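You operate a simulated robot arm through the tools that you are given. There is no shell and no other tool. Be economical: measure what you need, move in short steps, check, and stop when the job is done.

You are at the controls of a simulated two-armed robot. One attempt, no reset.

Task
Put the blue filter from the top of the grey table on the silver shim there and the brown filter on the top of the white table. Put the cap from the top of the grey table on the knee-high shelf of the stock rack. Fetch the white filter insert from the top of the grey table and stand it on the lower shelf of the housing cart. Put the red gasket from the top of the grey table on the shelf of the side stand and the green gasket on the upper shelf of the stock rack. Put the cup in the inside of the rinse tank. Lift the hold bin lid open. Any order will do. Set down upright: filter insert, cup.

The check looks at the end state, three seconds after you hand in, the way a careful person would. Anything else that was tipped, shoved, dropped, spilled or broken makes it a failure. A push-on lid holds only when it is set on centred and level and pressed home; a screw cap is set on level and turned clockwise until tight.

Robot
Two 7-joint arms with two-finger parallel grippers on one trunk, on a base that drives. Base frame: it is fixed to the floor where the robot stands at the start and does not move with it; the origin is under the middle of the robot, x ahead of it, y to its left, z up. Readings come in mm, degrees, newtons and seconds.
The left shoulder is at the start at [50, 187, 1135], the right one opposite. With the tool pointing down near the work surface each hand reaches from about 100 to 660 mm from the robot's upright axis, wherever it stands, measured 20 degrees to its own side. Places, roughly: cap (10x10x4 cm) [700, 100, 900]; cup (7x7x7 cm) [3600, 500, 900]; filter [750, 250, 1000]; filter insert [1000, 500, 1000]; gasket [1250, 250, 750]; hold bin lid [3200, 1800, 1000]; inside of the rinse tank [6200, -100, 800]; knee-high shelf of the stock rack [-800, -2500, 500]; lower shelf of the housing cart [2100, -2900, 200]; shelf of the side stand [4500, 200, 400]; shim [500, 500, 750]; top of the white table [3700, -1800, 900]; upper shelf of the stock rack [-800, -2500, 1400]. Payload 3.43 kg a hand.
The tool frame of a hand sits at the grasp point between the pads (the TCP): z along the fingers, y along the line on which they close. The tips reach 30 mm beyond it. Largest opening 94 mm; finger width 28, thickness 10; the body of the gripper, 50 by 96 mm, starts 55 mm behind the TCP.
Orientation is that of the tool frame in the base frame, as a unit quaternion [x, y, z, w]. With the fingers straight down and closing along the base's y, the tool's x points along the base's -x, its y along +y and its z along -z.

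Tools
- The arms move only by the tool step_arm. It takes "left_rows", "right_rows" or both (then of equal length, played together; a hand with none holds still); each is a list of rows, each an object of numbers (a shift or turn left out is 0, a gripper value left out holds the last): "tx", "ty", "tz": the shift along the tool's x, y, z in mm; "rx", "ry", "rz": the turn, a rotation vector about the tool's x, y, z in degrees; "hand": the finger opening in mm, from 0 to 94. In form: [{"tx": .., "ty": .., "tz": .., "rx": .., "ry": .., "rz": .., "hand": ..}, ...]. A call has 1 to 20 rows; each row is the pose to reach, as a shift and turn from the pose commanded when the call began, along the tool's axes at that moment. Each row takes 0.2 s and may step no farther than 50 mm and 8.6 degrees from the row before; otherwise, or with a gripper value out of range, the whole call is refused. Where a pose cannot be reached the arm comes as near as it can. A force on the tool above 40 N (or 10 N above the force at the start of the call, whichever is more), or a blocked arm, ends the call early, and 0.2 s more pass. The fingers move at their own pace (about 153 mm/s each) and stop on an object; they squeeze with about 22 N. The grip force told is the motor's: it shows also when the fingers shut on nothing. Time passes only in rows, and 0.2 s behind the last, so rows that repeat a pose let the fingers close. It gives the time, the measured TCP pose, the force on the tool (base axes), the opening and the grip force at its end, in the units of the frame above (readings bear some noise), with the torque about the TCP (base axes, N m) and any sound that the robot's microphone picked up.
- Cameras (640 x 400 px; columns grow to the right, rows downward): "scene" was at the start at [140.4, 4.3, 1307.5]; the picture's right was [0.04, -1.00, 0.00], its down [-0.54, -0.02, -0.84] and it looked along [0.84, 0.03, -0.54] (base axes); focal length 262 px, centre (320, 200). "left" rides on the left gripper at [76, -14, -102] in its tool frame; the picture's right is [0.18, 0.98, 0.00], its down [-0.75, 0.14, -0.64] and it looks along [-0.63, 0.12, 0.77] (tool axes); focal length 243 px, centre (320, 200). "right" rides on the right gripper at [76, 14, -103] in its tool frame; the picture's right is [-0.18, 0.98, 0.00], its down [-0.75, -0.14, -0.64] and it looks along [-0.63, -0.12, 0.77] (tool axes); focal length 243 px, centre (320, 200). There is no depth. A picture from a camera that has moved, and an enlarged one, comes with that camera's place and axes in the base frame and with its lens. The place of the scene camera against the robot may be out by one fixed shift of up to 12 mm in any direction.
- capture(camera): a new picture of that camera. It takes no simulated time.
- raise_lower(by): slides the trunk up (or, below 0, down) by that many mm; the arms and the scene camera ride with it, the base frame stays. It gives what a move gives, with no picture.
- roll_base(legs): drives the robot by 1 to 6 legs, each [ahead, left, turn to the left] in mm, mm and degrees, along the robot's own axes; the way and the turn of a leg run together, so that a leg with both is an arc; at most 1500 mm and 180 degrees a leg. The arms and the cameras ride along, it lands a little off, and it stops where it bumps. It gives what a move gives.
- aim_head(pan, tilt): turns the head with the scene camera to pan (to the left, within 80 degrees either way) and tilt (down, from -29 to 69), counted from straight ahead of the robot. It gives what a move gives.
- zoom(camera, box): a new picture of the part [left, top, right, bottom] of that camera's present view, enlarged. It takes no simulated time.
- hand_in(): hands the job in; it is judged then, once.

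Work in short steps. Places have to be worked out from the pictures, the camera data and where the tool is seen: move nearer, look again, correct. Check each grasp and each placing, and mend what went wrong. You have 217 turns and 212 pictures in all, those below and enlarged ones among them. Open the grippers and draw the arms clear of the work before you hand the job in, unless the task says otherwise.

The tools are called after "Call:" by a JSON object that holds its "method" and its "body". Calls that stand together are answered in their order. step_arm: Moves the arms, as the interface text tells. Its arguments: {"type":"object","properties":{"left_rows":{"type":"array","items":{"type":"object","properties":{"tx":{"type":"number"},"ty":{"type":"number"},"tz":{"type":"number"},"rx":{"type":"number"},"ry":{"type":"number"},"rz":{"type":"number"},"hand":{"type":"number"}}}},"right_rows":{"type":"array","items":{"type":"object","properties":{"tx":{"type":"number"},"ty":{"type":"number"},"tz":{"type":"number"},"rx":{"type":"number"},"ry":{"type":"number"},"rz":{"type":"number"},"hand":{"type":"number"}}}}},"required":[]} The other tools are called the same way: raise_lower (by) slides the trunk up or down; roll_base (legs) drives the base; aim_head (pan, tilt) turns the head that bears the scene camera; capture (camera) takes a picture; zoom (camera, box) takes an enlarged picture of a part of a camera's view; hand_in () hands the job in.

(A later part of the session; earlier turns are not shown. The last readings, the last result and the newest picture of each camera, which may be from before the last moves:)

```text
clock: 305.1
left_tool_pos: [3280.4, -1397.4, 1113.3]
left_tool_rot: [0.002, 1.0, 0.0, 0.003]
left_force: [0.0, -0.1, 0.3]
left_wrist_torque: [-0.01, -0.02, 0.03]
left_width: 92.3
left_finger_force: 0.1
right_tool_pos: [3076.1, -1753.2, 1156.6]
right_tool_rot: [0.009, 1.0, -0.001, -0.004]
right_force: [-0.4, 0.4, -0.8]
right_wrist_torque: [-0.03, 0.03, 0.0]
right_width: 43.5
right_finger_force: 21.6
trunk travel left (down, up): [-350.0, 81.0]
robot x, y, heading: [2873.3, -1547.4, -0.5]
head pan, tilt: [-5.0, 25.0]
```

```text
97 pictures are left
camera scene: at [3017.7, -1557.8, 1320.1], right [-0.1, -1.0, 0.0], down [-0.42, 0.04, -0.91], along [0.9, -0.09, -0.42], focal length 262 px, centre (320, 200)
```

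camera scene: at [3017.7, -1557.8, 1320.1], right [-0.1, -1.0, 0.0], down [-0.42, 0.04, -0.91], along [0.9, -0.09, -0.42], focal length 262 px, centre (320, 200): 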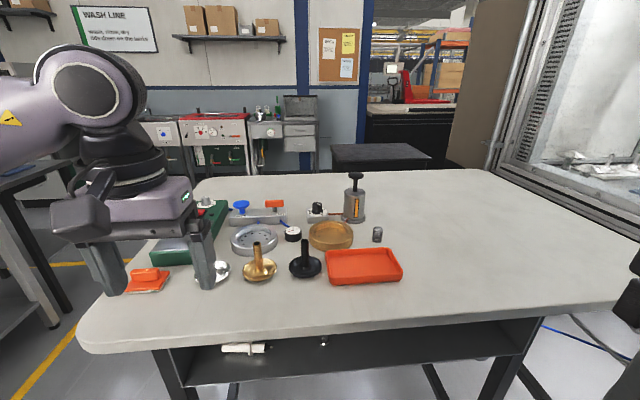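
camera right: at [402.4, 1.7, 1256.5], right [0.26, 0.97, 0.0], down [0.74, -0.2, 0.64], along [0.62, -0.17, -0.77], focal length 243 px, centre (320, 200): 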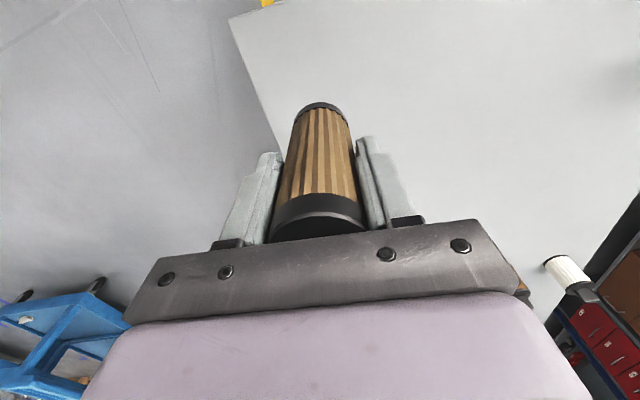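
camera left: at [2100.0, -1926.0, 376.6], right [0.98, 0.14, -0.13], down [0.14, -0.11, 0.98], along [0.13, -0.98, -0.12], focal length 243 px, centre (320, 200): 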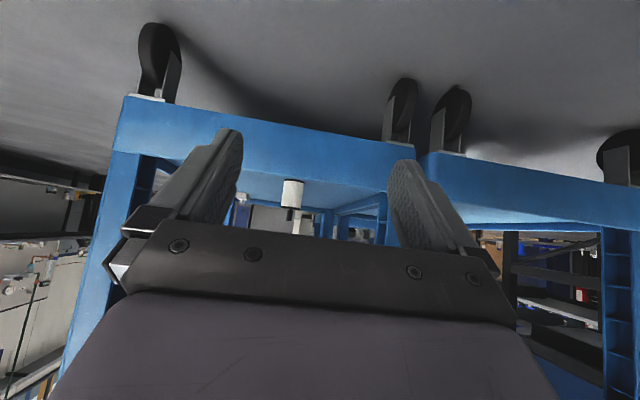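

The white table's right half is free; I'll set the brown filter at about (3480,-1850). I shift right and forward.

Call:
{"method": "roll_base", "body": {"legs": [[0, -150, 0], [110, 0, 0]]}}

Call:
{"method": "step_arm", "body": {"right_rows": [{"tx": -40, "ty": 8}, {"tx": -80, "ty": 16}, {"tx": -120, "ty": 24}, {"tx": -160, "ty": 32}, {"tx": -200, "ty": 40}, {"tx": -240, "ty": 48}, {"tx": -280, "ty": 52}]}}

Call:
{"method": "aim_head", "body": {"pan": -20, "tilt": 40}}

Call:
{"method": "capture", "body": {"camera": "scene"}}

Call:
{"method": "capture", "body": {"camera": "right"}}

```text
clock: 307.2
left_tool_pos: [3389.8, -1548.5, 1112.2]
left_tool_rot: [-0.001, 1.0, -0.001, 0.002]
left_force: [0.2, -0.8, -0.3]
left_wrist_torque: [-0.03, 0.0, -0.05]
left_width: 91.9
left_finger_force: 0.1
right_tool_pos: [3187.2, -1904.7, 1155.0]
right_tool_rot: [0.006, 1.0, -0.002, -0.004]
right_force: [-0.2, -0.2, 0.0]
right_wrist_torque: [-0.01, -0.02, 0.0]
right_width: 43.2
right_finger_force: 22.1
trunk travel left (down, up): [-350.0, 81.0]
robot x, y, heading: [2983.0, -1703.4, -0.4]
head pan, tilt: [-5.0, 25.0]
```

```text
clock: 308.9
left_tool_pos: [3389.5, -1546.8, 1112.7]
left_tool_rot: [0.0, 1.0, -0.001, 0.003]
left_force: [0.1, 0.0, 0.2]
left_wrist_torque: [-0.03, -0.02, 0.0]
left_width: 92.1
left_finger_force: 0.1
right_tool_pos: [3470.5, -1854.8, 1152.1]
right_tool_rot: [0.004, 1.0, -0.003, -0.002]
right_force: [0.4, -1.0, -0.3]
right_wrist_torque: [-0.01, 0.0, 0.02]
right_width: 43.4
right_finger_force: 22.0
trunk travel left (down, up): [-350.0, 81.0]
robot x, y, heading: [2980.8, -1703.2, 0.3]
head pan, tilt: [-5.0, 25.0]
```

```text
clock: 309.6
left_tool_pos: [3387.1, -1547.4, 1112.9]
left_tool_rot: [0.0, 1.0, -0.001, 0.002]
left_force: [-0.7, 0.3, -0.6]
left_wrist_torque: [0.0, 0.02, 0.01]
left_width: 91.9
left_finger_force: 0.1
right_tool_pos: [3469.1, -1855.3, 1152.3]
right_tool_rot: [0.005, 1.0, -0.001, -0.002]
right_force: [-0.2, 0.4, -1.1]
right_wrist_torque: [0.01, -0.01, -0.01]
right_width: 43.3
right_finger_force: 22.0
trunk travel left (down, up): [-350.0, 81.0]
robot x, y, heading: [2985.5, -1699.2, 0.1]
head pan, tilt: [-20.0, 40.0]
```

```text
96 pictures are left
camera scene: at [3115.2, -1730.4, 1296.9], right [-0.34, -0.94, 0.0], down [-0.6, 0.22, -0.77], along [0.72, -0.26, -0.64], focal length 262 px, centre (320, 200)
```

scene: 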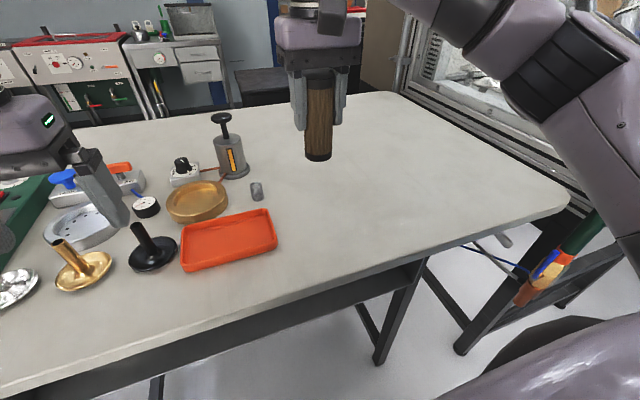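

```text
95 pictures are left
camera right: at [3393.2, -1839.6, 1256.0], right [0.19, 0.98, 0.0], down [0.76, -0.15, 0.64], along [0.62, -0.13, -0.77], focal length 243 px, centre (320, 200)
```

right: 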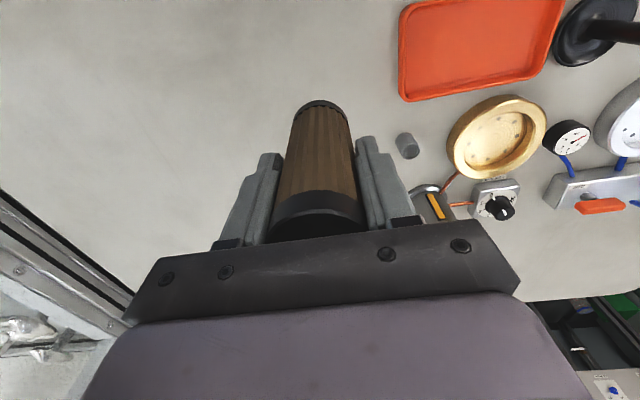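

The spot below is free; I shift 50 mm right for margin and lower to just above the table, then creep down.

Call:
{"method": "step_arm", "body": {"right_rows": [{"ty": -25, "tz": 20}, {"ty": -50, "tz": 50}, {"ty": -50, "tz": 90}, {"ty": -50, "tz": 130}, {"ty": -50, "tz": 160}]}}

Call:
{"method": "capture", "body": {"camera": "scene"}}

Call:
{"method": "capture", "body": {"camera": "right"}}

```text
clock: 310.9
left_tool_pos: [3388.7, -1547.0, 1113.3]
left_tool_rot: [-0.001, 1.0, -0.002, 0.003]
left_force: [0.0, 0.0, -0.4]
left_wrist_torque: [-0.01, 0.05, 0.0]
left_width: 91.7
left_finger_force: 0.0
right_tool_pos: [3466.1, -1904.6, 1004.3]
right_tool_rot: [0.004, 1.0, 0.003, 0.007]
right_force: [-5.3, 0.0, 17.9]
right_wrist_torque: [-0.24, 0.58, 0.0]
right_width: 43.2
right_finger_force: 21.8
trunk travel left (down, up): [-350.0, 81.0]
robot x, y, heading: [2984.0, -1703.7, -0.2]
head pan, tilt: [-20.0, 40.0]
stopped in row 5 (right hand): the force on the tool passed its limit (the readings are from after the stop); the commanded pose is now the measured one
```

```text
94 pictures are left
camera scene: at [3113.9, -1730.2, 1297.1], right [-0.35, -0.94, 0.0], down [-0.6, 0.22, -0.77], along [0.72, -0.26, -0.64], focal length 262 px, centre (320, 200)
```

scene: 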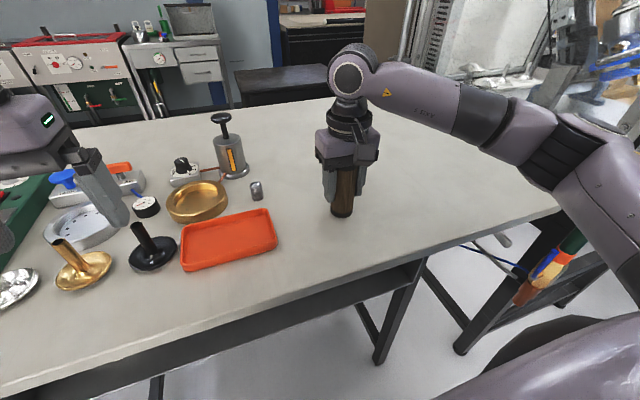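

```text
93 pictures are left
camera right: at [3389.3, -1888.4, 1106.5], right [0.19, 0.98, 0.01], down [0.74, -0.15, 0.65], along [0.64, -0.12, -0.76], focal length 243 px, centre (320, 200)
```

right: 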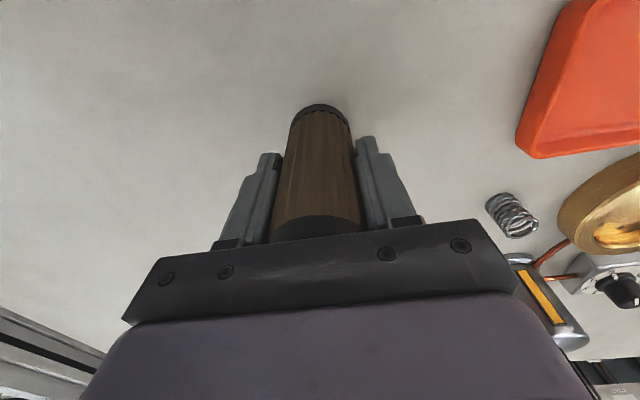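

Table contact at TCP z≈1004 (table ≈ 926). I ease up 2 mm, release, and lift away.

Call:
{"method": "step_arm", "body": {"right_rows": [{"tz": -2}, {"tz": -2, "hand": 60}, {"tz": -2, "hand": 92}, {"tz": -2, "hand": 92}, {"tz": -30}, {"tz": -70}, {"tz": -110}, {"tz": -145}]}}

Call:
{"method": "capture", "body": {"camera": "scene"}}

```text
clock: 312.7
left_tool_pos: [3388.6, -1548.1, 1113.0]
left_tool_rot: [-0.001, 1.0, -0.001, 0.003]
left_force: [0.2, 0.0, 0.4]
left_wrist_torque: [-0.03, 0.02, 0.01]
left_width: 91.7
left_finger_force: 0.1
right_tool_pos: [3466.4, -1904.0, 1143.3]
right_tool_rot: [0.006, 1.0, 0.002, 0.005]
right_force: [-0.1, 0.0, -0.5]
right_wrist_torque: [0.0, 0.0, 0.01]
right_width: 92.3
right_finger_force: 0.1
trunk travel left (down, up): [-350.0, 81.0]
robot x, y, heading: [2987.5, -1702.5, -0.1]
head pan, tilt: [-20.0, 40.0]
```

```text
92 pictures are left
camera scene: at [3114.8, -1730.4, 1296.8], right [-0.35, -0.94, 0.0], down [-0.6, 0.22, -0.77], along [0.72, -0.26, -0.64], focal length 262 px, centre (320, 200)
```

scene: 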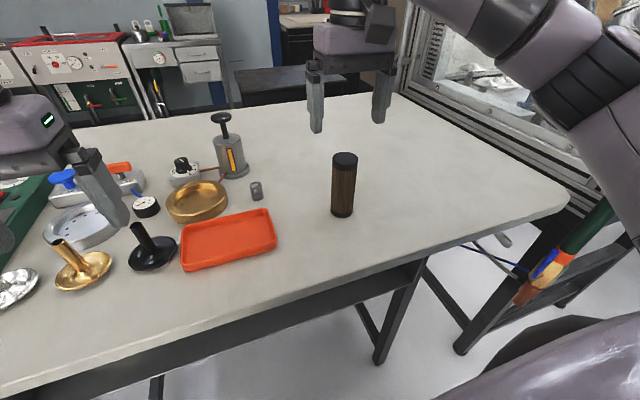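

Brown filter stands on the white table. I retract the right hand and drive back to the grey table's right side for the red gasket.

Call:
{"method": "step_arm", "body": {"right_rows": [{"tx": 40}, {"tx": 80}, {"tx": 120}, {"tx": 140, "hand": 50}]}}

Call:
{"method": "roll_base", "body": {"legs": [[-220, 0, 0], [0, 1060, 0], [-1400, 0, 0], [-490, 0, 0], [0, 0, 90], [120, 0, 0]]}}

Call:
{"method": "aim_head", "body": {"pan": 0, "tilt": 45}}

Call:
{"method": "capture", "body": {"camera": "scene"}}

Call:
{"method": "capture", "body": {"camera": "right"}}

```text
clock: 313.7
left_tool_pos: [3388.8, -1548.1, 1112.8]
left_tool_rot: [-0.001, 1.0, -0.001, 0.004]
left_force: [0.6, 0.9, -0.4]
left_wrist_torque: [0.0, 0.03, -0.03]
left_width: 92.0
left_finger_force: 0.0
right_tool_pos: [3324.2, -1900.5, 1143.9]
right_tool_rot: [0.006, 1.0, 0.002, 0.004]
right_force: [-0.1, 0.0, -0.1]
right_wrist_torque: [-0.01, 0.0, 0.0]
right_width: 50.0
right_finger_force: 0.0
trunk travel left (down, up): [-350.0, 81.0]
robot x, y, heading: [2978.7, -1700.4, -0.3]
head pan, tilt: [-20.0, 40.0]
```

```text
clock: 334.2
left_tool_pos: [717.0, -107.6, 1113.7]
left_tool_rot: [-0.706, 0.708, 0.001, 0.003]
left_force: [-0.3, -0.4, -0.8]
left_wrist_torque: [-0.01, 0.0, 0.02]
left_width: 91.7
left_finger_force: 0.1
right_tool_pos: [1069.7, -174.0, 1143.6]
right_tool_rot: [-0.7, 0.714, 0.004, 0.001]
right_force: [0.2, -0.6, 0.5]
right_wrist_torque: [-0.01, 0.0, 0.0]
right_width: 50.0
right_finger_force: 0.0
trunk travel left (down, up): [-350.0, 81.0]
robot x, y, heading: [866.9, -514.8, 89.4]
head pan, tilt: [-20.0, 40.0]
```

```text
clock: 335.1
left_tool_pos: [715.9, -108.8, 1114.0]
left_tool_rot: [-0.706, 0.709, 0.001, 0.003]
left_force: [-0.6, -0.7, 0.2]
left_wrist_torque: [0.03, 0.0, 0.06]
left_width: 91.8
left_finger_force: 0.1
right_tool_pos: [1069.0, -174.8, 1143.4]
right_tool_rot: [-0.7, 0.714, 0.004, 0.002]
right_force: [0.0, -0.4, 0.5]
right_wrist_torque: [-0.05, -0.01, -0.02]
right_width: 50.2
right_finger_force: 0.0
trunk travel left (down, up): [-350.0, 81.0]
robot x, y, heading: [867.9, -513.9, 89.2]
head pan, tilt: [0.0, 45.0]
```

```text
91 pictures are left
camera scene: at [862.3, -373.3, 1289.6], right [1.0, -0.01, 0.0], down [-0.01, -0.71, -0.71], along [0.01, 0.71, -0.71], focal length 262 px, centre (320, 200)
```

scene: 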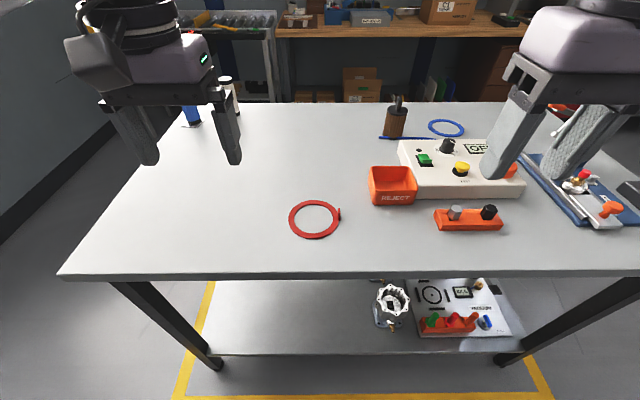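

```text
90 pictures are left
camera right: at [1054.2, -250.7, 1246.1], right [-0.98, 0.2, 0.01], down [0.16, 0.75, 0.65], along [0.13, 0.64, -0.76], focal length 243 px, centre (320, 200)
```

right: 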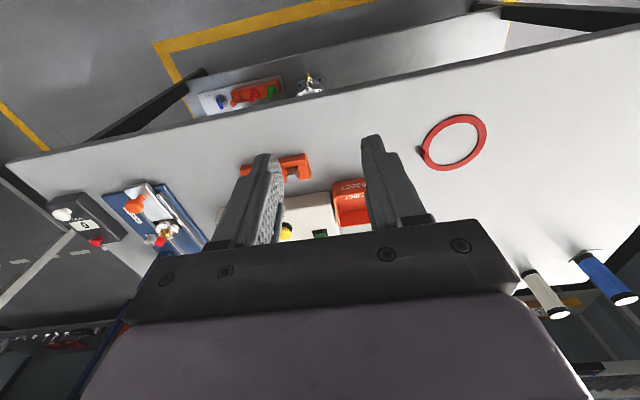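

Red tab is near (916,2). I bring the right hand above it.

Call:
{"method": "step_arm", "body": {"right_rows": [{"tx": -35, "ty": 31, "hand": 44}, {"tx": -70, "ty": 62}, {"tx": -105, "ty": 93}, {"tx": -140, "ty": 124, "tz": 10}, {"tx": -170, "ty": 150, "tz": 30}, {"tx": -175, "ty": 155, "tz": 70}, {"tx": -175, "ty": 155, "tz": 115}, {"tx": -175, "ty": 155, "tz": 160}, {"tx": -175, "ty": 155, "tz": 203}, {"tx": -175, "ty": 155, "tz": 203}]}}

Call:
{"method": "capture", "body": {"camera": "right"}}

```text
clock: 337.3
left_tool_pos: [716.3, -108.1, 1113.6]
left_tool_rot: [-0.706, 0.708, 0.002, 0.004]
left_force: [0.0, -0.1, 0.2]
left_wrist_torque: [0.01, -0.02, -0.01]
left_width: 92.3
left_finger_force: 0.1
right_tool_pos: [915.9, 4.7, 942.4]
right_tool_rot: [-0.701, 0.713, 0.004, 0.003]
right_force: [0.2, -0.3, 0.2]
right_wrist_torque: [-0.01, 0.0, 0.01]
right_width: 43.8
right_finger_force: 0.1
trunk travel left (down, up): [-350.0, 81.0]
robot x, y, heading: [865.7, -514.0, 89.4]
head pan, tilt: [0.0, 45.0]
```

```text
89 pictures are left
camera right: at [901.0, -71.8, 1044.2], right [-0.98, 0.2, 0.01], down [0.16, 0.74, 0.65], along [0.13, 0.64, -0.76], focal length 243 px, centre (320, 200)
```

right: 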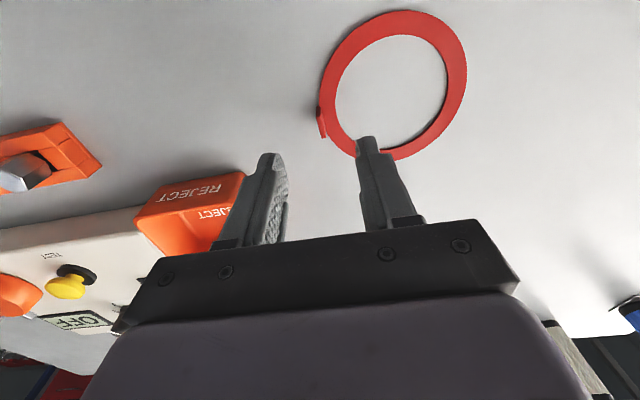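

Aligned; I descend, close on the tab and lift a little.

Call:
{"method": "step_arm", "body": {"right_rows": [{"tx": 3, "tz": 25}, {"tx": 3, "tz": 45}, {"tx": 3, "tz": 53}, {"tx": 3, "tz": 53, "hand": 0}, {"tx": 3, "tz": 53, "hand": 0}, {"tx": 3, "tz": 53, "hand": 0}, {"tx": 3, "tz": 45}, {"tx": 3, "tz": 35}, {"tx": 3, "tz": 20}, {"tx": 3, "tz": 0}]}}

Call:
{"method": "capture", "body": {"camera": "right"}}

```text
clock: 339.5
left_tool_pos: [716.2, -109.2, 1113.1]
left_tool_rot: [-0.706, 0.709, 0.002, 0.004]
left_force: [-0.2, -0.7, 0.3]
left_wrist_torque: [0.0, 0.01, -0.01]
left_width: 92.0
left_finger_force: 0.1
right_tool_pos: [917.2, 1.4, 943.4]
right_tool_rot: [-0.701, 0.713, 0.005, 0.001]
right_force: [1.0, 0.8, -0.9]
right_wrist_torque: [0.0, -0.04, 0.0]
right_width: 3.2
right_finger_force: 21.7
trunk travel left (down, up): [-350.0, 81.0]
robot x, y, heading: [864.1, -513.2, 89.4]
head pan, tilt: [0.0, 45.0]
```

```text
88 pictures are left
camera right: at [902.3, -74.9, 1046.7], right [-0.98, 0.2, 0.01], down [0.16, 0.74, 0.65], along [0.13, 0.64, -0.76], focal length 243 px, centre (320, 200)
```

right: 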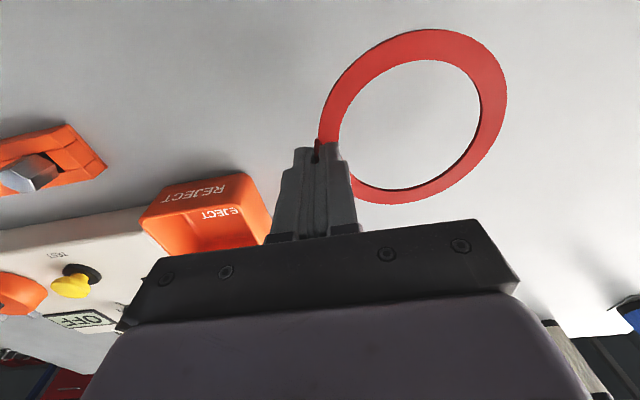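

Red gasket held. I raise it, retract, and drive east along the corridor to look at the far area.

Call:
{"method": "step_arm", "body": {"right_rows": [{"tz": -20}, {"tz": -45}, {"tz": -70}, {"tz": -95, "tx": 10}, {"tz": -120, "tx": 25}, {"tz": -140, "tx": 45}, {"tz": -160, "tx": 65}, {"tz": -175, "tx": 85}, {"tz": -190, "tx": 105}, {"tz": -200, "tx": 125}, {"tz": -205, "tx": 145}, {"tz": -205, "tx": 160, "ty": -15}, {"tz": -205, "tx": 170, "ty": -40}]}}

Call:
{"method": "roll_base", "body": {"legs": [[-180, 0, 0], [0, 0, -89], [1400, 0, 0]]}}

Call:
{"method": "aim_head", "body": {"pan": 20, "tilt": 15}}

Call:
{"method": "capture", "body": {"camera": "scene"}}

```text
clock: 342.3
left_tool_pos: [716.6, -108.9, 1114.1]
left_tool_rot: [-0.705, 0.709, 0.003, 0.002]
left_force: [0.7, 0.0, -0.1]
left_wrist_torque: [-0.02, 0.02, -0.02]
left_width: 91.9
left_finger_force: 0.0
right_tool_pos: [953.4, -172.9, 1146.4]
right_tool_rot: [-0.701, 0.714, 0.005, 0.002]
right_force: [-0.3, 0.1, -0.7]
right_wrist_torque: [-0.03, -0.02, 0.02]
right_width: 2.8
right_finger_force: 22.3
trunk travel left (down, up): [-350.0, 81.0]
robot x, y, heading: [867.7, -516.0, 89.3]
head pan, tilt: [0.0, 45.0]
```

```text
clock: 354.2
left_tool_pos: [2688.4, -553.4, 1113.4]
left_tool_rot: [0.009, 1.0, -0.001, 0.004]
left_force: [0.2, -0.1, -0.2]
left_wrist_torque: [0.02, 0.01, -0.02]
left_width: 92.0
left_finger_force: 0.1
right_tool_pos: [2619.7, -788.6, 1146.3]
right_tool_rot: [0.014, 1.0, 0.002, 0.004]
right_force: [1.0, -0.5, 0.6]
right_wrist_torque: [-0.01, 0.0, 0.0]
right_width: 2.8
right_finger_force: 22.1
trunk travel left (down, up): [-350.0, 81.0]
robot x, y, heading: [2281.6, -699.1, -1.1]
head pan, tilt: [0.0, 45.0]
```

```text
clock: 355.1
left_tool_pos: [2685.7, -552.5, 1114.4]
left_tool_rot: [0.008, 1.0, -0.001, 0.004]
left_force: [-0.2, 0.2, 0.4]
left_wrist_torque: [0.0, 0.0, 0.01]
left_width: 91.7
left_finger_force: 0.1
right_tool_pos: [2620.0, -788.4, 1148.0]
right_tool_rot: [0.014, 1.0, 0.001, 0.005]
right_force: [-0.3, 0.2, 0.0]
right_wrist_torque: [0.0, 0.0, -0.01]
right_width: 2.8
right_finger_force: 21.7
trunk travel left (down, up): [-350.0, 81.0]
robot x, y, heading: [2279.1, -698.5, -1.1]
head pan, tilt: [20.0, 15.0]
```

```text
87 pictures are left
camera scene: at [2419.2, -669.6, 1336.3], right [0.32, -0.95, 0.0], down [-0.25, -0.08, -0.97], along [0.91, 0.31, -0.26], focal length 262 px, centre (320, 200)
```

scene: 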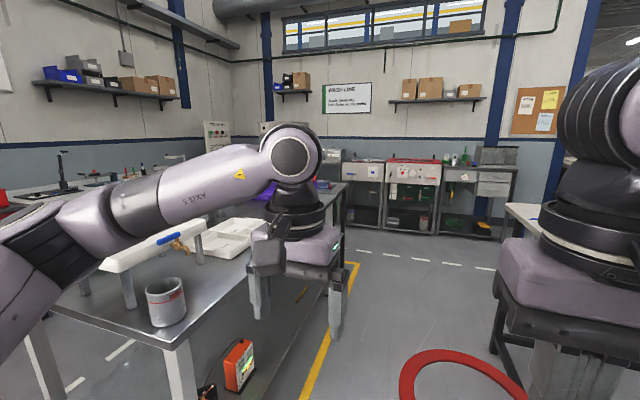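

I zoom on the steel table to find the cup.

Call:
{"method": "zoom", "body": {"camera": "scene", "box": [40, 150, 360, 350]}}

Call:
{"method": "aim_head", "body": {"pan": 5, "tilt": 12}}

Call:
{"method": "zoom", "body": {"camera": "scene", "box": [160, 120, 480, 320]}}

```text
2.00 times, centred on (200, 250) of scene
camera zoom: at [2419.2, -669.6, 1336.3], right [0.32, -0.95, 0.0], down [-0.25, -0.08, -0.97], along [0.91, 0.31, -0.26], focal length 524 px, centre (560, 100)
```

zoom: 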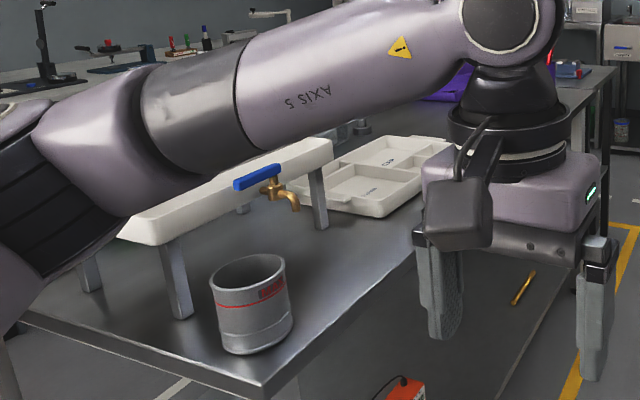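

```text
clock: 355.9
left_tool_pos: [2686.9, -552.9, 1113.4]
left_tool_rot: [0.007, 1.0, 0.0, 0.003]
left_force: [-0.3, -0.2, -0.1]
left_wrist_torque: [-0.02, 0.0, 0.0]
left_width: 92.2
left_finger_force: 0.0
right_tool_pos: [2620.4, -788.4, 1148.2]
right_tool_rot: [0.014, 1.0, 0.002, 0.004]
right_force: [-1.0, 0.1, -0.2]
right_wrist_torque: [0.01, 0.03, 0.05]
right_width: 2.9
right_finger_force: 21.9
trunk travel left (down, up): [-350.0, 81.0]
robot x, y, heading: [2279.4, -699.9, -1.1]
head pan, tilt: [5.0, 12.0]
```

```text
2.00 times, centred on (320, 220) of scene
camera zoom: at [2423.8, -693.4, 1341.3], right [0.07, -1.0, 0.0], down [-0.21, -0.01, -0.98], along [0.98, 0.07, -0.21], focal length 524 px, centre (320, 160)
```

zoom: 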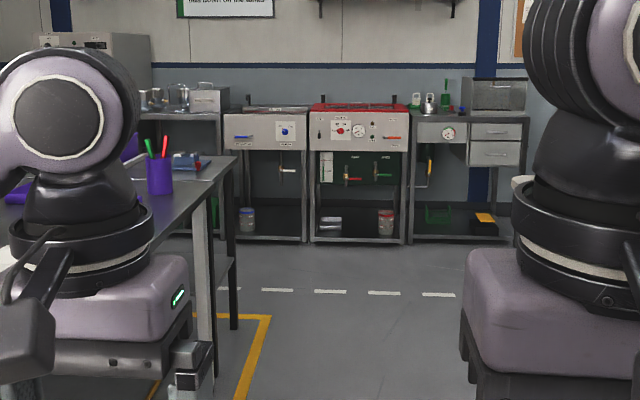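

I move further along the corridor and look left for the cup and side stand.

Call:
{"method": "roll_base", "body": {"legs": [[1200, 0, 0]]}}

Call:
{"method": "aim_head", "body": {"pan": 65, "tilt": 22}}

Call:
{"method": "capture", "body": {"camera": "scene"}}

Call:
{"method": "aim_head", "body": {"pan": 20, "tilt": 22}}

Call:
{"method": "capture", "body": {"camera": "scene"}}

```text
clock: 361.9
left_tool_pos: [3877.4, -552.0, 1113.3]
left_tool_rot: [-0.005, 1.0, -0.001, 0.003]
left_force: [0.1, -0.2, 0.3]
left_wrist_torque: [0.03, -0.02, 0.03]
left_width: 92.0
left_finger_force: 0.0
right_tool_pos: [3816.5, -789.4, 1146.4]
right_tool_rot: [0.001, 1.0, 0.002, 0.005]
right_force: [-0.1, -0.2, -0.3]
right_wrist_torque: [-0.02, 0.0, -0.03]
right_width: 2.7
right_finger_force: 21.9
trunk travel left (down, up): [-350.0, 81.0]
robot x, y, heading: [3475.6, -705.6, 0.2]
head pan, tilt: [5.0, 12.0]
```

```text
clock: 363.2
left_tool_pos: [3876.1, -551.3, 1113.9]
left_tool_rot: [-0.005, 1.0, -0.001, 0.004]
left_force: [0.0, -0.8, -0.8]
left_wrist_torque: [-0.03, -0.01, -0.03]
left_width: 92.3
left_finger_force: 0.1
right_tool_pos: [3817.1, -788.6, 1147.3]
right_tool_rot: [0.001, 1.0, 0.002, 0.004]
right_force: [-0.3, 0.1, 0.4]
right_wrist_torque: [0.01, 0.0, -0.02]
right_width: 3.1
right_finger_force: 22.8
trunk travel left (down, up): [-350.0, 81.0]
robot x, y, heading: [3471.9, -708.3, 0.3]
head pan, tilt: [65.0, 22.0]
```

```text
84 pictures are left
camera scene: at [3563.9, -623.4, 1325.0], right [0.91, -0.42, 0.0], down [-0.16, -0.34, -0.93], along [0.39, 0.84, -0.37], focal length 262 px, centre (320, 200)
```

scene: 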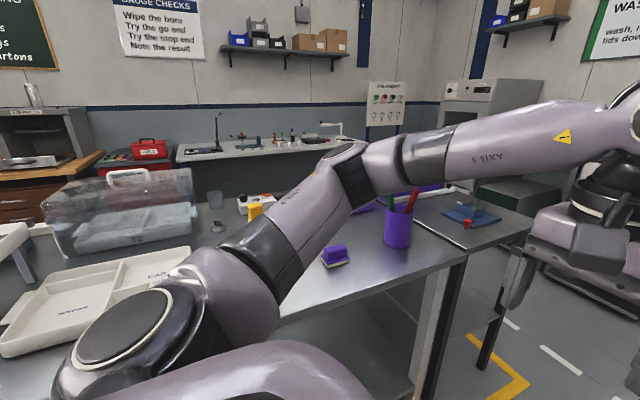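

```text
clock: 364.4
left_tool_pos: [3877.0, -552.1, 1112.6]
left_tool_rot: [-0.005, 1.0, -0.001, 0.004]
left_force: [0.7, -0.7, -0.4]
left_wrist_torque: [0.02, 0.0, -0.02]
left_width: 92.1
left_finger_force: 0.0
right_tool_pos: [3817.9, -790.0, 1147.4]
right_tool_rot: [0.001, 1.0, 0.001, 0.004]
right_force: [0.7, 0.3, 0.0]
right_wrist_torque: [0.02, -0.04, -0.02]
right_width: 2.7
right_finger_force: 21.9
trunk travel left (down, up): [-350.0, 81.0]
robot x, y, heading: [3475.9, -709.8, 0.5]
head pan, tilt: [20.0, 22.0]
```

```text
83 pictures are left
camera scene: at [3612.0, -675.5, 1325.0], right [0.35, -0.94, 0.0], down [-0.35, -0.13, -0.93], along [0.87, 0.32, -0.37], focal length 262 px, centre (320, 200)
```

scene: 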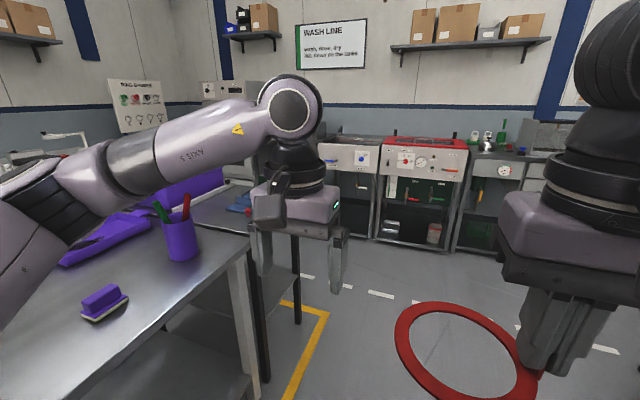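

The cup is the clear tumbler near (3590,515); the side stand is the dark-legged stand at x≈4300–4700, south edge y≈-150. I drive in front of it facing north, lower the trunk, and look into its shelf.

Call:
{"method": "roll_base", "body": {"legs": [[960, 0, 0], [0, 0, 89.5], [0, 0, 0]]}}

Call:
{"method": "raise_lower", "body": {"by": -350}}

Call:
{"method": "aim_head", "body": {"pan": 0, "tilt": 30}}

Call:
{"method": "capture", "body": {"camera": "scene"}}

```text
clock: 373.5
left_tool_pos: [4292.6, -303.3, 1112.1]
left_tool_rot: [-0.699, 0.715, 0.001, 0.003]
left_force: [0.2, 0.5, -0.2]
left_wrist_torque: [-0.01, 0.03, 0.01]
left_width: 91.9
left_finger_force: 0.0
right_tool_pos: [4526.5, -373.5, 1147.7]
right_tool_rot: [-0.694, 0.72, 0.005, 0.002]
right_force: [-0.8, 0.2, -0.4]
right_wrist_torque: [0.02, -0.03, 0.01]
right_width: 2.6
right_finger_force: 21.8
trunk travel left (down, up): [-350.0, 81.0]
robot x, y, heading: [4434.8, -711.9, 88.5]
head pan, tilt: [20.0, 22.0]
```

```text
clock: 376.9
left_tool_pos: [4291.4, -304.4, 762.2]
left_tool_rot: [-0.699, 0.715, 0.002, 0.003]
left_force: [0.7, 0.0, -0.3]
left_wrist_torque: [-0.01, 0.03, -0.01]
left_width: 91.9
left_finger_force: 0.1
right_tool_pos: [4527.2, -373.1, 797.8]
right_tool_rot: [-0.694, 0.72, 0.005, 0.002]
right_force: [0.3, -0.2, -0.2]
right_wrist_torque: [0.01, -0.01, -0.01]
right_width: 3.1
right_finger_force: 22.5
trunk travel left (down, up): [0.0, 431.0]
robot x, y, heading: [4433.4, -711.4, 88.2]
head pan, tilt: [20.0, 22.0]
```

```text
clock: 377.7
left_tool_pos: [4292.1, -303.7, 763.6]
left_tool_rot: [-0.699, 0.715, 0.002, 0.003]
left_force: [-0.5, 0.2, -0.1]
left_wrist_torque: [0.0, 0.0, 0.0]
left_width: 92.0
left_finger_force: 0.0
right_tool_pos: [4525.3, -371.6, 798.6]
right_tool_rot: [-0.694, 0.72, 0.004, 0.002]
right_force: [-0.5, -1.3, -1.1]
right_wrist_torque: [0.03, -0.04, 0.02]
right_width: 2.6
right_finger_force: 22.2
trunk travel left (down, up): [0.0, 431.0]
robot x, y, heading: [4431.7, -711.5, 88.4]
head pan, tilt: [0.0, 30.0]
```

```text
82 pictures are left
camera scene: at [4432.3, -562.7, 962.2], right [1.0, -0.03, 0.0], down [-0.01, -0.5, -0.87], along [0.02, 0.87, -0.5], focal length 262 px, centre (320, 200)
```

scene: 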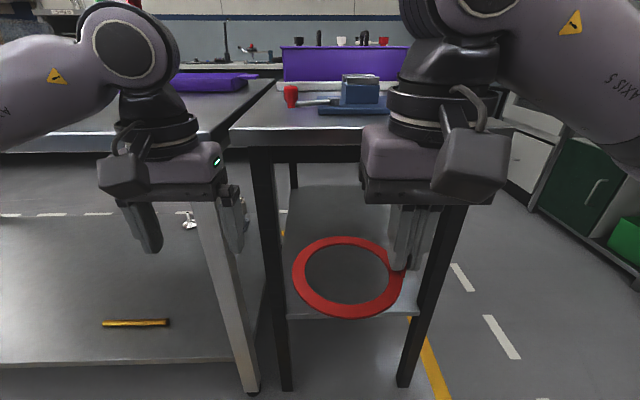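

The side stand's shelf (z≈370–400) lies between legs x≈4350–4700. I raise the left hand out of the way and lower the right hand to about z=465 in front of it.

Call:
{"method": "step_arm", "body": {"left_rows": [{"tz": -25}, {"tz": -50}, {"tz": -75}, {"tz": -100}, {"tz": -125}, {"tz": -150}, {"tz": -175}, {"tz": -200}, {"tz": -225}, {"tz": -250}, {"tz": -275}, {"tz": -300}, {"tz": -325}, {"tz": -340}], "right_rows": [{"ty": -10, "tz": 20, "tx": -5}, {"ty": -20, "tz": 45, "tx": -10}, {"ty": -30, "tz": 70, "tx": -15}, {"ty": -40, "tz": 95, "tx": -20}, {"ty": -45, "tz": 120, "tx": -20}, {"ty": -45, "tz": 145, "tx": -20}, {"ty": -45, "tz": 170, "tx": -20}, {"ty": -45, "tz": 195, "tx": -20}, {"ty": -45, "tz": 220, "tx": -20}, {"ty": -45, "tz": 245, "tx": -20}, {"ty": -45, "tz": 270, "tx": -20}, {"ty": -45, "tz": 295, "tx": -20}, {"ty": -45, "tz": 320, "tx": -20}, {"ty": -45, "tz": 333, "tx": -20}]}}

Call:
{"method": "capture", "body": {"camera": "scene"}}

Call:
{"method": "capture", "body": {"camera": "right"}}

```text
clock: 380.7
left_tool_pos: [4286.8, -323.0, 1015.6]
left_tool_rot: [-0.699, 0.715, 0.002, 0.004]
left_force: [0.0, -0.2, 0.7]
left_wrist_torque: [-0.01, -0.01, 0.01]
left_width: 92.3
left_finger_force: 0.0
left hand out of reach, approached as far as the arm can: row 10, 11, 12, 13, 14
right_tool_pos: [4571.2, -352.3, 464.2]
right_tool_rot: [-0.694, 0.72, 0.005, 0.002]
right_force: [0.1, -0.1, -0.7]
right_wrist_torque: [0.03, 0.0, 0.0]
right_width: 2.9
right_finger_force: 22.2
trunk travel left (down, up): [0.0, 431.0]
robot x, y, heading: [4436.9, -713.6, 87.9]
head pan, tilt: [0.0, 30.0]
```

```text
81 pictures are left
camera scene: at [4432.4, -562.8, 962.2], right [1.0, -0.03, 0.0], down [-0.01, -0.5, -0.87], along [0.03, 0.87, -0.5], focal length 262 px, centre (320, 200)
```

scene: 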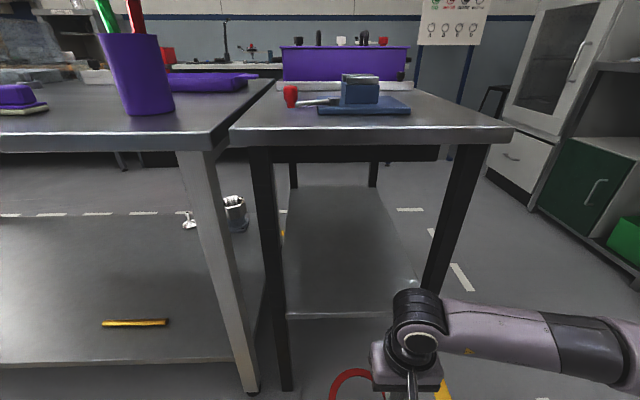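

```text
80 pictures are left
camera right: at [4554.2, -427.8, 567.1], right [-0.98, 0.22, 0.01], down [0.17, 0.74, 0.65], along [0.14, 0.63, -0.76], focal length 243 px, centre (320, 200)
```

right: 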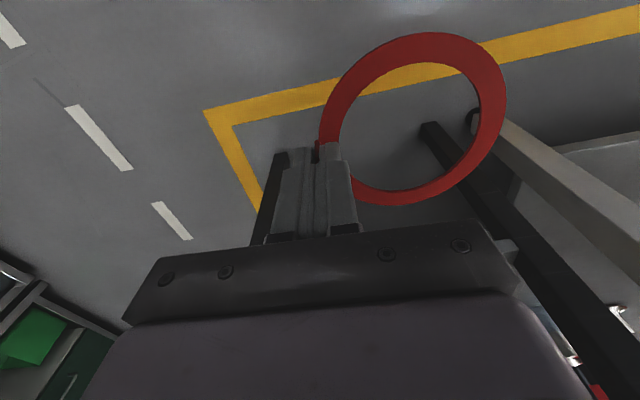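

Shelf is empty. I drive forward 110 mm and then extend the right arm in, keeping the elbow clear of the leg.

Call:
{"method": "roll_base", "body": {"legs": [[110, 0, 0]]}}

Call:
{"method": "step_arm", "body": {"right_rows": [{"tx": -20, "ty": 5}, {"tx": -40, "ty": 10}, {"tx": -60, "ty": 15}, {"tx": -80, "ty": 20}, {"tx": -100, "ty": 20}, {"tx": -120, "ty": 20}]}}

Call:
{"method": "capture", "body": {"camera": "scene"}}

Call:
{"method": "capture", "body": {"camera": "right"}}

```text
clock: 381.9
left_tool_pos: [4287.8, -217.3, 1017.0]
left_tool_rot: [-0.7, 0.714, 0.003, 0.004]
left_force: [-0.1, 0.3, 0.3]
left_wrist_torque: [-0.03, -0.01, -0.01]
left_width: 92.3
left_finger_force: 0.0
right_tool_pos: [4571.5, -245.8, 465.8]
right_tool_rot: [-0.696, 0.718, 0.005, 0.002]
right_force: [0.6, -0.2, 0.2]
right_wrist_torque: [-0.02, -0.03, 0.01]
right_width: 2.7
right_finger_force: 21.8
trunk travel left (down, up): [0.0, 431.0]
robot x, y, heading: [4435.2, -606.4, 88.7]
head pan, tilt: [0.0, 30.0]
```

```text
clock: 383.3
left_tool_pos: [4288.1, -216.7, 1015.7]
left_tool_rot: [-0.7, 0.714, 0.003, 0.004]
left_force: [0.3, -0.5, -0.3]
left_wrist_torque: [0.02, -0.02, 0.03]
left_width: 92.1
left_finger_force: 0.1
right_tool_pos: [4553.6, -122.9, 466.0]
right_tool_rot: [-0.696, 0.718, 0.004, 0.002]
right_force: [-0.2, -1.2, 0.1]
right_wrist_torque: [-0.04, -0.03, 0.0]
right_width: 2.7
right_finger_force: 21.9
trunk travel left (down, up): [0.0, 431.0]
robot x, y, heading: [4438.9, -610.7, 88.5]
head pan, tilt: [0.0, 30.0]
```

```text
79 pictures are left
camera scene: at [4434.5, -456.5, 962.2], right [1.0, -0.02, 0.0], down [-0.01, -0.5, -0.87], along [0.02, 0.87, -0.5], focal length 262 px, centre (320, 200)
```

scene: 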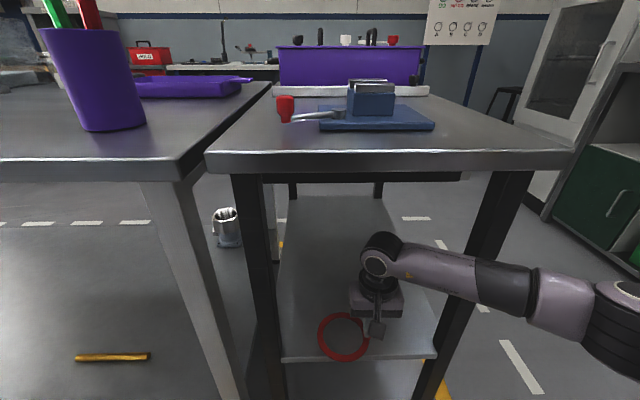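

```text
78 pictures are left
camera right: at [4537.9, -198.9, 567.8], right [-0.98, 0.21, 0.01], down [0.17, 0.74, 0.65], along [0.13, 0.63, -0.76], focal length 243 px, centre (320, 200)
```

right: 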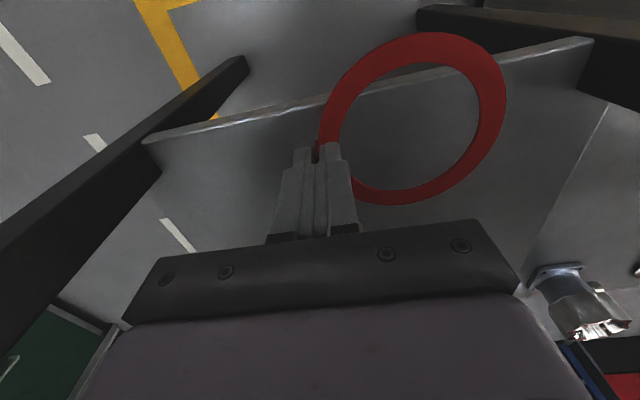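

Ring must go ~90 mm deeper; the forearm straightens so it stays clear of the leg. I extend further.

Call:
{"method": "step_arm", "body": {"right_rows": [{"tx": -20}, {"tx": -40}, {"tx": -60}, {"tx": -75}, {"tx": -90}, {"tx": -90}]}}

Call:
{"method": "capture", "body": {"camera": "scene"}}

Call:
{"method": "capture", "body": {"camera": "right"}}

```text
clock: 384.7
left_tool_pos: [4289.3, -217.6, 1016.9]
left_tool_rot: [-0.7, 0.714, 0.003, 0.003]
left_force: [-0.2, 0.4, -0.5]
left_wrist_torque: [0.01, -0.02, 0.02]
left_width: 92.0
left_finger_force: 0.1
right_tool_pos: [4556.2, -36.7, 466.1]
right_tool_rot: [-0.696, 0.718, 0.004, 0.002]
right_force: [0.2, 0.0, -0.8]
right_wrist_torque: [-0.01, 0.0, -0.03]
right_width: 2.8
right_finger_force: 22.3
trunk travel left (down, up): [0.0, 431.0]
robot x, y, heading: [4439.3, -603.8, 88.6]
head pan, tilt: [0.0, 30.0]
```

```text
77 pictures are left
camera scene: at [4434.5, -456.5, 962.2], right [1.0, -0.02, 0.0], down [-0.01, -0.5, -0.87], along [0.02, 0.87, -0.5], focal length 262 px, centre (320, 200)
```

scene: 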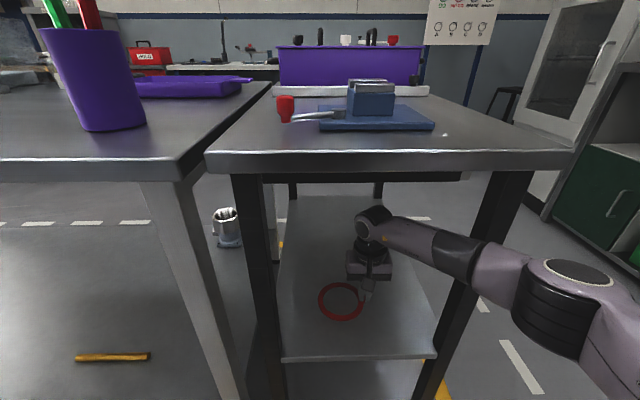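

```text
76 pictures are left
camera right: at [4540.7, -111.4, 569.3], right [-0.98, 0.21, 0.01], down [0.17, 0.74, 0.65], along [0.13, 0.63, -0.76], focal length 243 px, centre (320, 200)
```

right: 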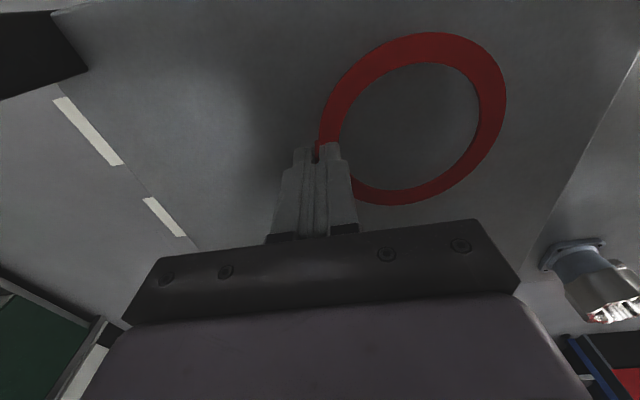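

Ring is well over the shelf. I lower until contact.

Call:
{"method": "step_arm", "body": {"right_rows": [{"tz": 10}, {"tz": 20}, {"tz": 28}, {"tz": 34}, {"tz": 38}, {"tz": 42}]}}

Call:
{"method": "capture", "body": {"camera": "scene"}}

```text
clock: 386.1
left_tool_pos: [4288.4, -217.6, 1016.1]
left_tool_rot: [-0.7, 0.714, 0.003, 0.004]
left_force: [0.0, 0.2, -0.6]
left_wrist_torque: [-0.02, -0.02, 0.0]
left_width: 92.1
left_finger_force: 0.0
right_tool_pos: [4558.9, -33.8, 425.5]
right_tool_rot: [-0.695, 0.719, 0.004, 0.002]
right_force: [0.1, -0.5, -0.2]
right_wrist_torque: [0.0, -0.05, -0.02]
right_width: 2.5
right_finger_force: 21.8
trunk travel left (down, up): [0.0, 431.0]
robot x, y, heading: [4438.4, -608.4, 88.9]
head pan, tilt: [0.0, 30.0]
```

```text
75 pictures are left
camera scene: at [4434.5, -456.5, 962.2], right [1.0, -0.02, 0.0], down [-0.01, -0.5, -0.87], along [0.02, 0.87, -0.5], focal length 262 px, centre (320, 200)
```

scene: 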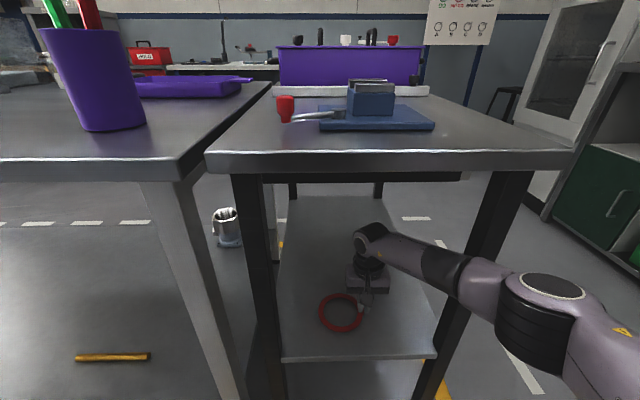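

No contact yet; I keep lowering in small steps.

Call:
{"method": "step_arm", "body": {"right_rows": [{"tz": 5}, {"tz": 10}, {"tz": 15}, {"tz": 20}, {"tz": 24}]}}

Call:
{"method": "zoom", "body": {"camera": "scene", "box": [270, 230, 450, 370]}}

```text
clock: 386.9
left_tool_pos: [4289.0, -218.7, 1016.5]
left_tool_rot: [-0.7, 0.714, 0.002, 0.004]
left_force: [0.3, 0.3, -0.8]
left_wrist_torque: [0.01, 0.06, 0.03]
left_width: 92.1
left_finger_force: 0.0
right_tool_pos: [4556.1, -33.9, 418.9]
right_tool_rot: [-0.696, 0.718, 0.006, 0.001]
right_force: [3.2, -11.2, 19.6]
right_wrist_torque: [-0.14, -0.07, 0.03]
right_width: 2.8
right_finger_force: 21.9
trunk travel left (down, up): [0.0, 431.0]
robot x, y, heading: [4436.3, -604.9, 88.7]
head pan, tilt: [0.0, 30.0]
stopped in row 3 (right hand): the force on the tool passed its limit (the readings are from after the stop); the commanded pose is now the measured one
```

```text
2.86 times, centred on (360, 300) of scene
camera zoom: at [4434.6, -458.4, 962.6], right [1.0, -0.03, 0.0], down [-0.01, -0.5, -0.87], along [0.02, 0.87, -0.5], focal length 748 px, centre (206, -86)
```

zoom: 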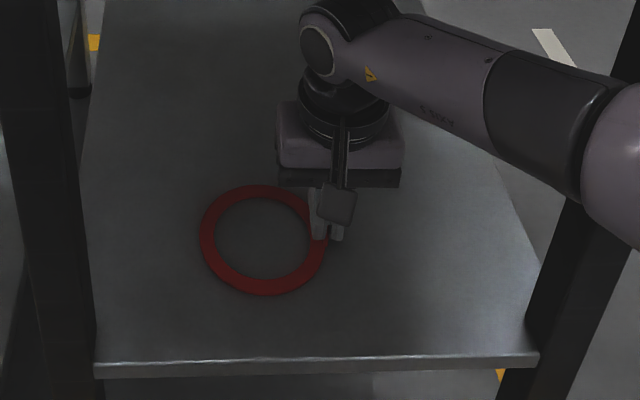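

Contact: ring is on the shelf. I release, rise, and pull the arm out.

Call:
{"method": "step_arm", "body": {"right_rows": [{"tz": -1, "hand": 0}, {"tz": -1, "hand": 30}, {"tz": -1, "hand": 30}, {"tz": -12}, {"tz": -25}, {"tz": -38}, {"tz": -40, "tx": 25}, {"tz": -40, "tx": 55}, {"tz": -40, "tx": 90}, {"tz": -40, "tx": 125}, {"tz": -40, "tx": 160}, {"tz": -40, "tx": 200}, {"tz": -40, "tx": 230}]}}

Call:
{"method": "capture", "body": {"camera": "scene"}}

```text
clock: 389.7
left_tool_pos: [4288.3, -217.4, 1016.3]
left_tool_rot: [-0.7, 0.714, 0.002, 0.004]
left_force: [-0.1, 0.0, -0.3]
left_wrist_torque: [-0.03, 0.02, -0.01]
left_width: 92.3
left_finger_force: 0.1
right_tool_pos: [4550.0, -264.4, 453.7]
right_tool_rot: [-0.696, 0.718, 0.004, 0.0]
right_force: [0.2, -0.6, -0.5]
right_wrist_torque: [-0.01, 0.01, 0.02]
right_width: 30.2
right_finger_force: 0.1
trunk travel left (down, up): [0.0, 431.0]
robot x, y, heading: [4439.1, -602.1, 88.6]
head pan, tilt: [0.0, 30.0]
```

```text
73 pictures are left
camera scene: at [4434.7, -456.8, 962.2], right [1.0, -0.02, 0.0], down [-0.01, -0.5, -0.87], along [0.02, 0.87, -0.5], focal length 262 px, centre (320, 200)
```

scene: 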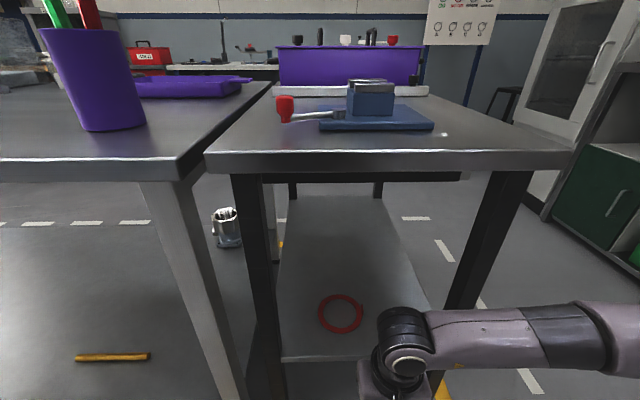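

Red gasket lies on the side stand's shelf. I back off, raise the trunk and right hand, and look around toward the north-east.

Call:
{"method": "roll_base", "body": {"legs": [[-200, 0, 0]]}}

Call:
{"method": "raise_lower", "body": {"by": 350}}

Call:
{"method": "step_arm", "body": {"right_rows": [{"tz": -45}, {"tz": -90}, {"tz": -135}, {"tz": -180}, {"tz": -225}, {"tz": -270}, {"tz": -310}], "left_rows": [{"tz": 40}, {"tz": 80}, {"tz": 120}, {"tz": 160}, {"tz": 200}, {"tz": 220}, {"tz": 220}]}}

Call:
{"method": "aim_head", "body": {"pan": -20, "tilt": 22}}

Call:
{"method": "capture", "body": {"camera": "scene"}}

Call:
{"method": "aim_head", "body": {"pan": 35, "tilt": 12}}

Call:
{"method": "capture", "body": {"camera": "scene"}}

```text
clock: 391.3
left_tool_pos: [4287.1, -422.5, 1015.4]
left_tool_rot: [-0.697, 0.717, 0.003, 0.003]
left_force: [-0.1, 0.3, 1.6]
left_wrist_torque: [-0.02, 0.01, 0.0]
left_width: 92.2
left_finger_force: 0.0
right_tool_pos: [4546.2, -471.1, 453.9]
right_tool_rot: [-0.692, 0.722, 0.004, 0.0]
right_force: [-0.1, -0.3, -0.2]
right_wrist_torque: [0.0, -0.01, 0.03]
right_width: 30.0
right_finger_force: 0.1
trunk travel left (down, up): [0.0, 431.0]
robot x, y, heading: [4429.3, -809.5, 87.9]
head pan, tilt: [0.0, 30.0]
```

```text
clock: 394.7
left_tool_pos: [4286.7, -423.1, 1365.9]
left_tool_rot: [-0.697, 0.717, 0.002, 0.004]
left_force: [-0.2, 1.4, -0.8]
left_wrist_torque: [-0.03, -0.03, -0.02]
left_width: 92.0
left_finger_force: 0.1
right_tool_pos: [4546.9, -472.0, 803.5]
right_tool_rot: [-0.693, 0.721, 0.004, 0.0]
right_force: [0.8, 0.5, -0.6]
right_wrist_torque: [0.05, 0.01, 0.0]
right_width: 30.0
right_finger_force: 0.1
trunk travel left (down, up): [-350.0, 81.0]
robot x, y, heading: [4432.7, -811.6, 88.1]
head pan, tilt: [0.0, 30.0]
```

```text
clock: 396.3
left_tool_pos: [4286.2, -422.9, 1145.6]
left_tool_rot: [-0.698, 0.716, 0.002, 0.004]
left_force: [0.2, 0.0, 0.4]
left_wrist_torque: [0.01, -0.01, -0.01]
left_width: 91.8
left_finger_force: 0.1
right_tool_pos: [4548.1, -473.1, 1116.6]
right_tool_rot: [-0.693, 0.721, 0.004, 0.0]
right_force: [0.1, 0.5, 0.1]
right_wrist_torque: [-0.03, 0.06, 0.01]
right_width: 29.8
right_finger_force: 0.1
trunk travel left (down, up): [-350.0, 81.0]
robot x, y, heading: [4435.2, -812.8, 88.3]
head pan, tilt: [0.0, 30.0]
```

```text
clock: 397.1
left_tool_pos: [4286.8, -421.1, 1146.1]
left_tool_rot: [-0.697, 0.717, 0.003, 0.003]
left_force: [-0.1, -0.4, 0.2]
left_wrist_torque: [0.01, -0.03, 0.02]
left_width: 92.1
left_finger_force: 0.1
right_tool_pos: [4548.4, -473.5, 1116.7]
right_tool_rot: [-0.693, 0.721, 0.004, 0.001]
right_force: [0.2, -0.3, -0.2]
right_wrist_torque: [-0.01, 0.01, 0.03]
right_width: 30.0
right_finger_force: 0.0
trunk travel left (down, up): [-350.0, 81.0]
robot x, y, heading: [4431.6, -812.7, 88.3]
head pan, tilt: [-20.0, 22.0]
```

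```text
72 pictures are left
camera scene: at [4461.5, -667.0, 1325.0], right [0.93, -0.37, 0.0], down [-0.14, -0.35, -0.93], along [0.35, 0.86, -0.37], focal length 262 px, centre (320, 200)
```

scene: 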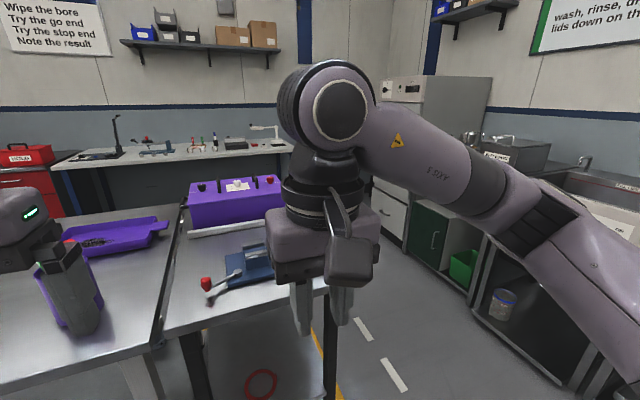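

```text
clock: 398.4
left_tool_pos: [4287.3, -422.4, 1145.7]
left_tool_rot: [-0.697, 0.717, 0.002, 0.004]
left_force: [-0.3, 0.9, -0.2]
left_wrist_torque: [0.02, -0.01, 0.04]
left_width: 92.0
left_finger_force: 0.0
right_tool_pos: [4548.2, -473.6, 1116.5]
right_tool_rot: [-0.692, 0.722, 0.004, 0.001]
right_force: [0.4, -0.8, -0.2]
right_wrist_torque: [-0.01, -0.01, -0.01]
right_width: 30.0
right_finger_force: 0.1
trunk travel left (down, up): [-350.0, 81.0]
robot x, y, heading: [4433.4, -812.6, 88.0]
head pan, tilt: [35.0, 12.0]
```

```text
71 pictures are left
camera scene: at [4376.1, -675.0, 1341.3], right [0.84, 0.54, 0.0], down [0.11, -0.17, -0.98], along [-0.53, 0.82, -0.21], focal length 262 px, centre (320, 200)
```

scene: 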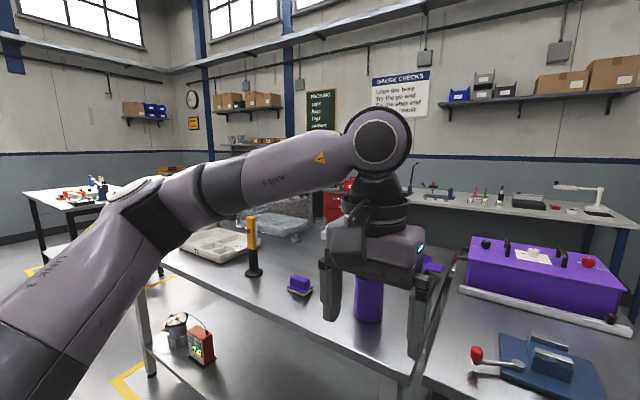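

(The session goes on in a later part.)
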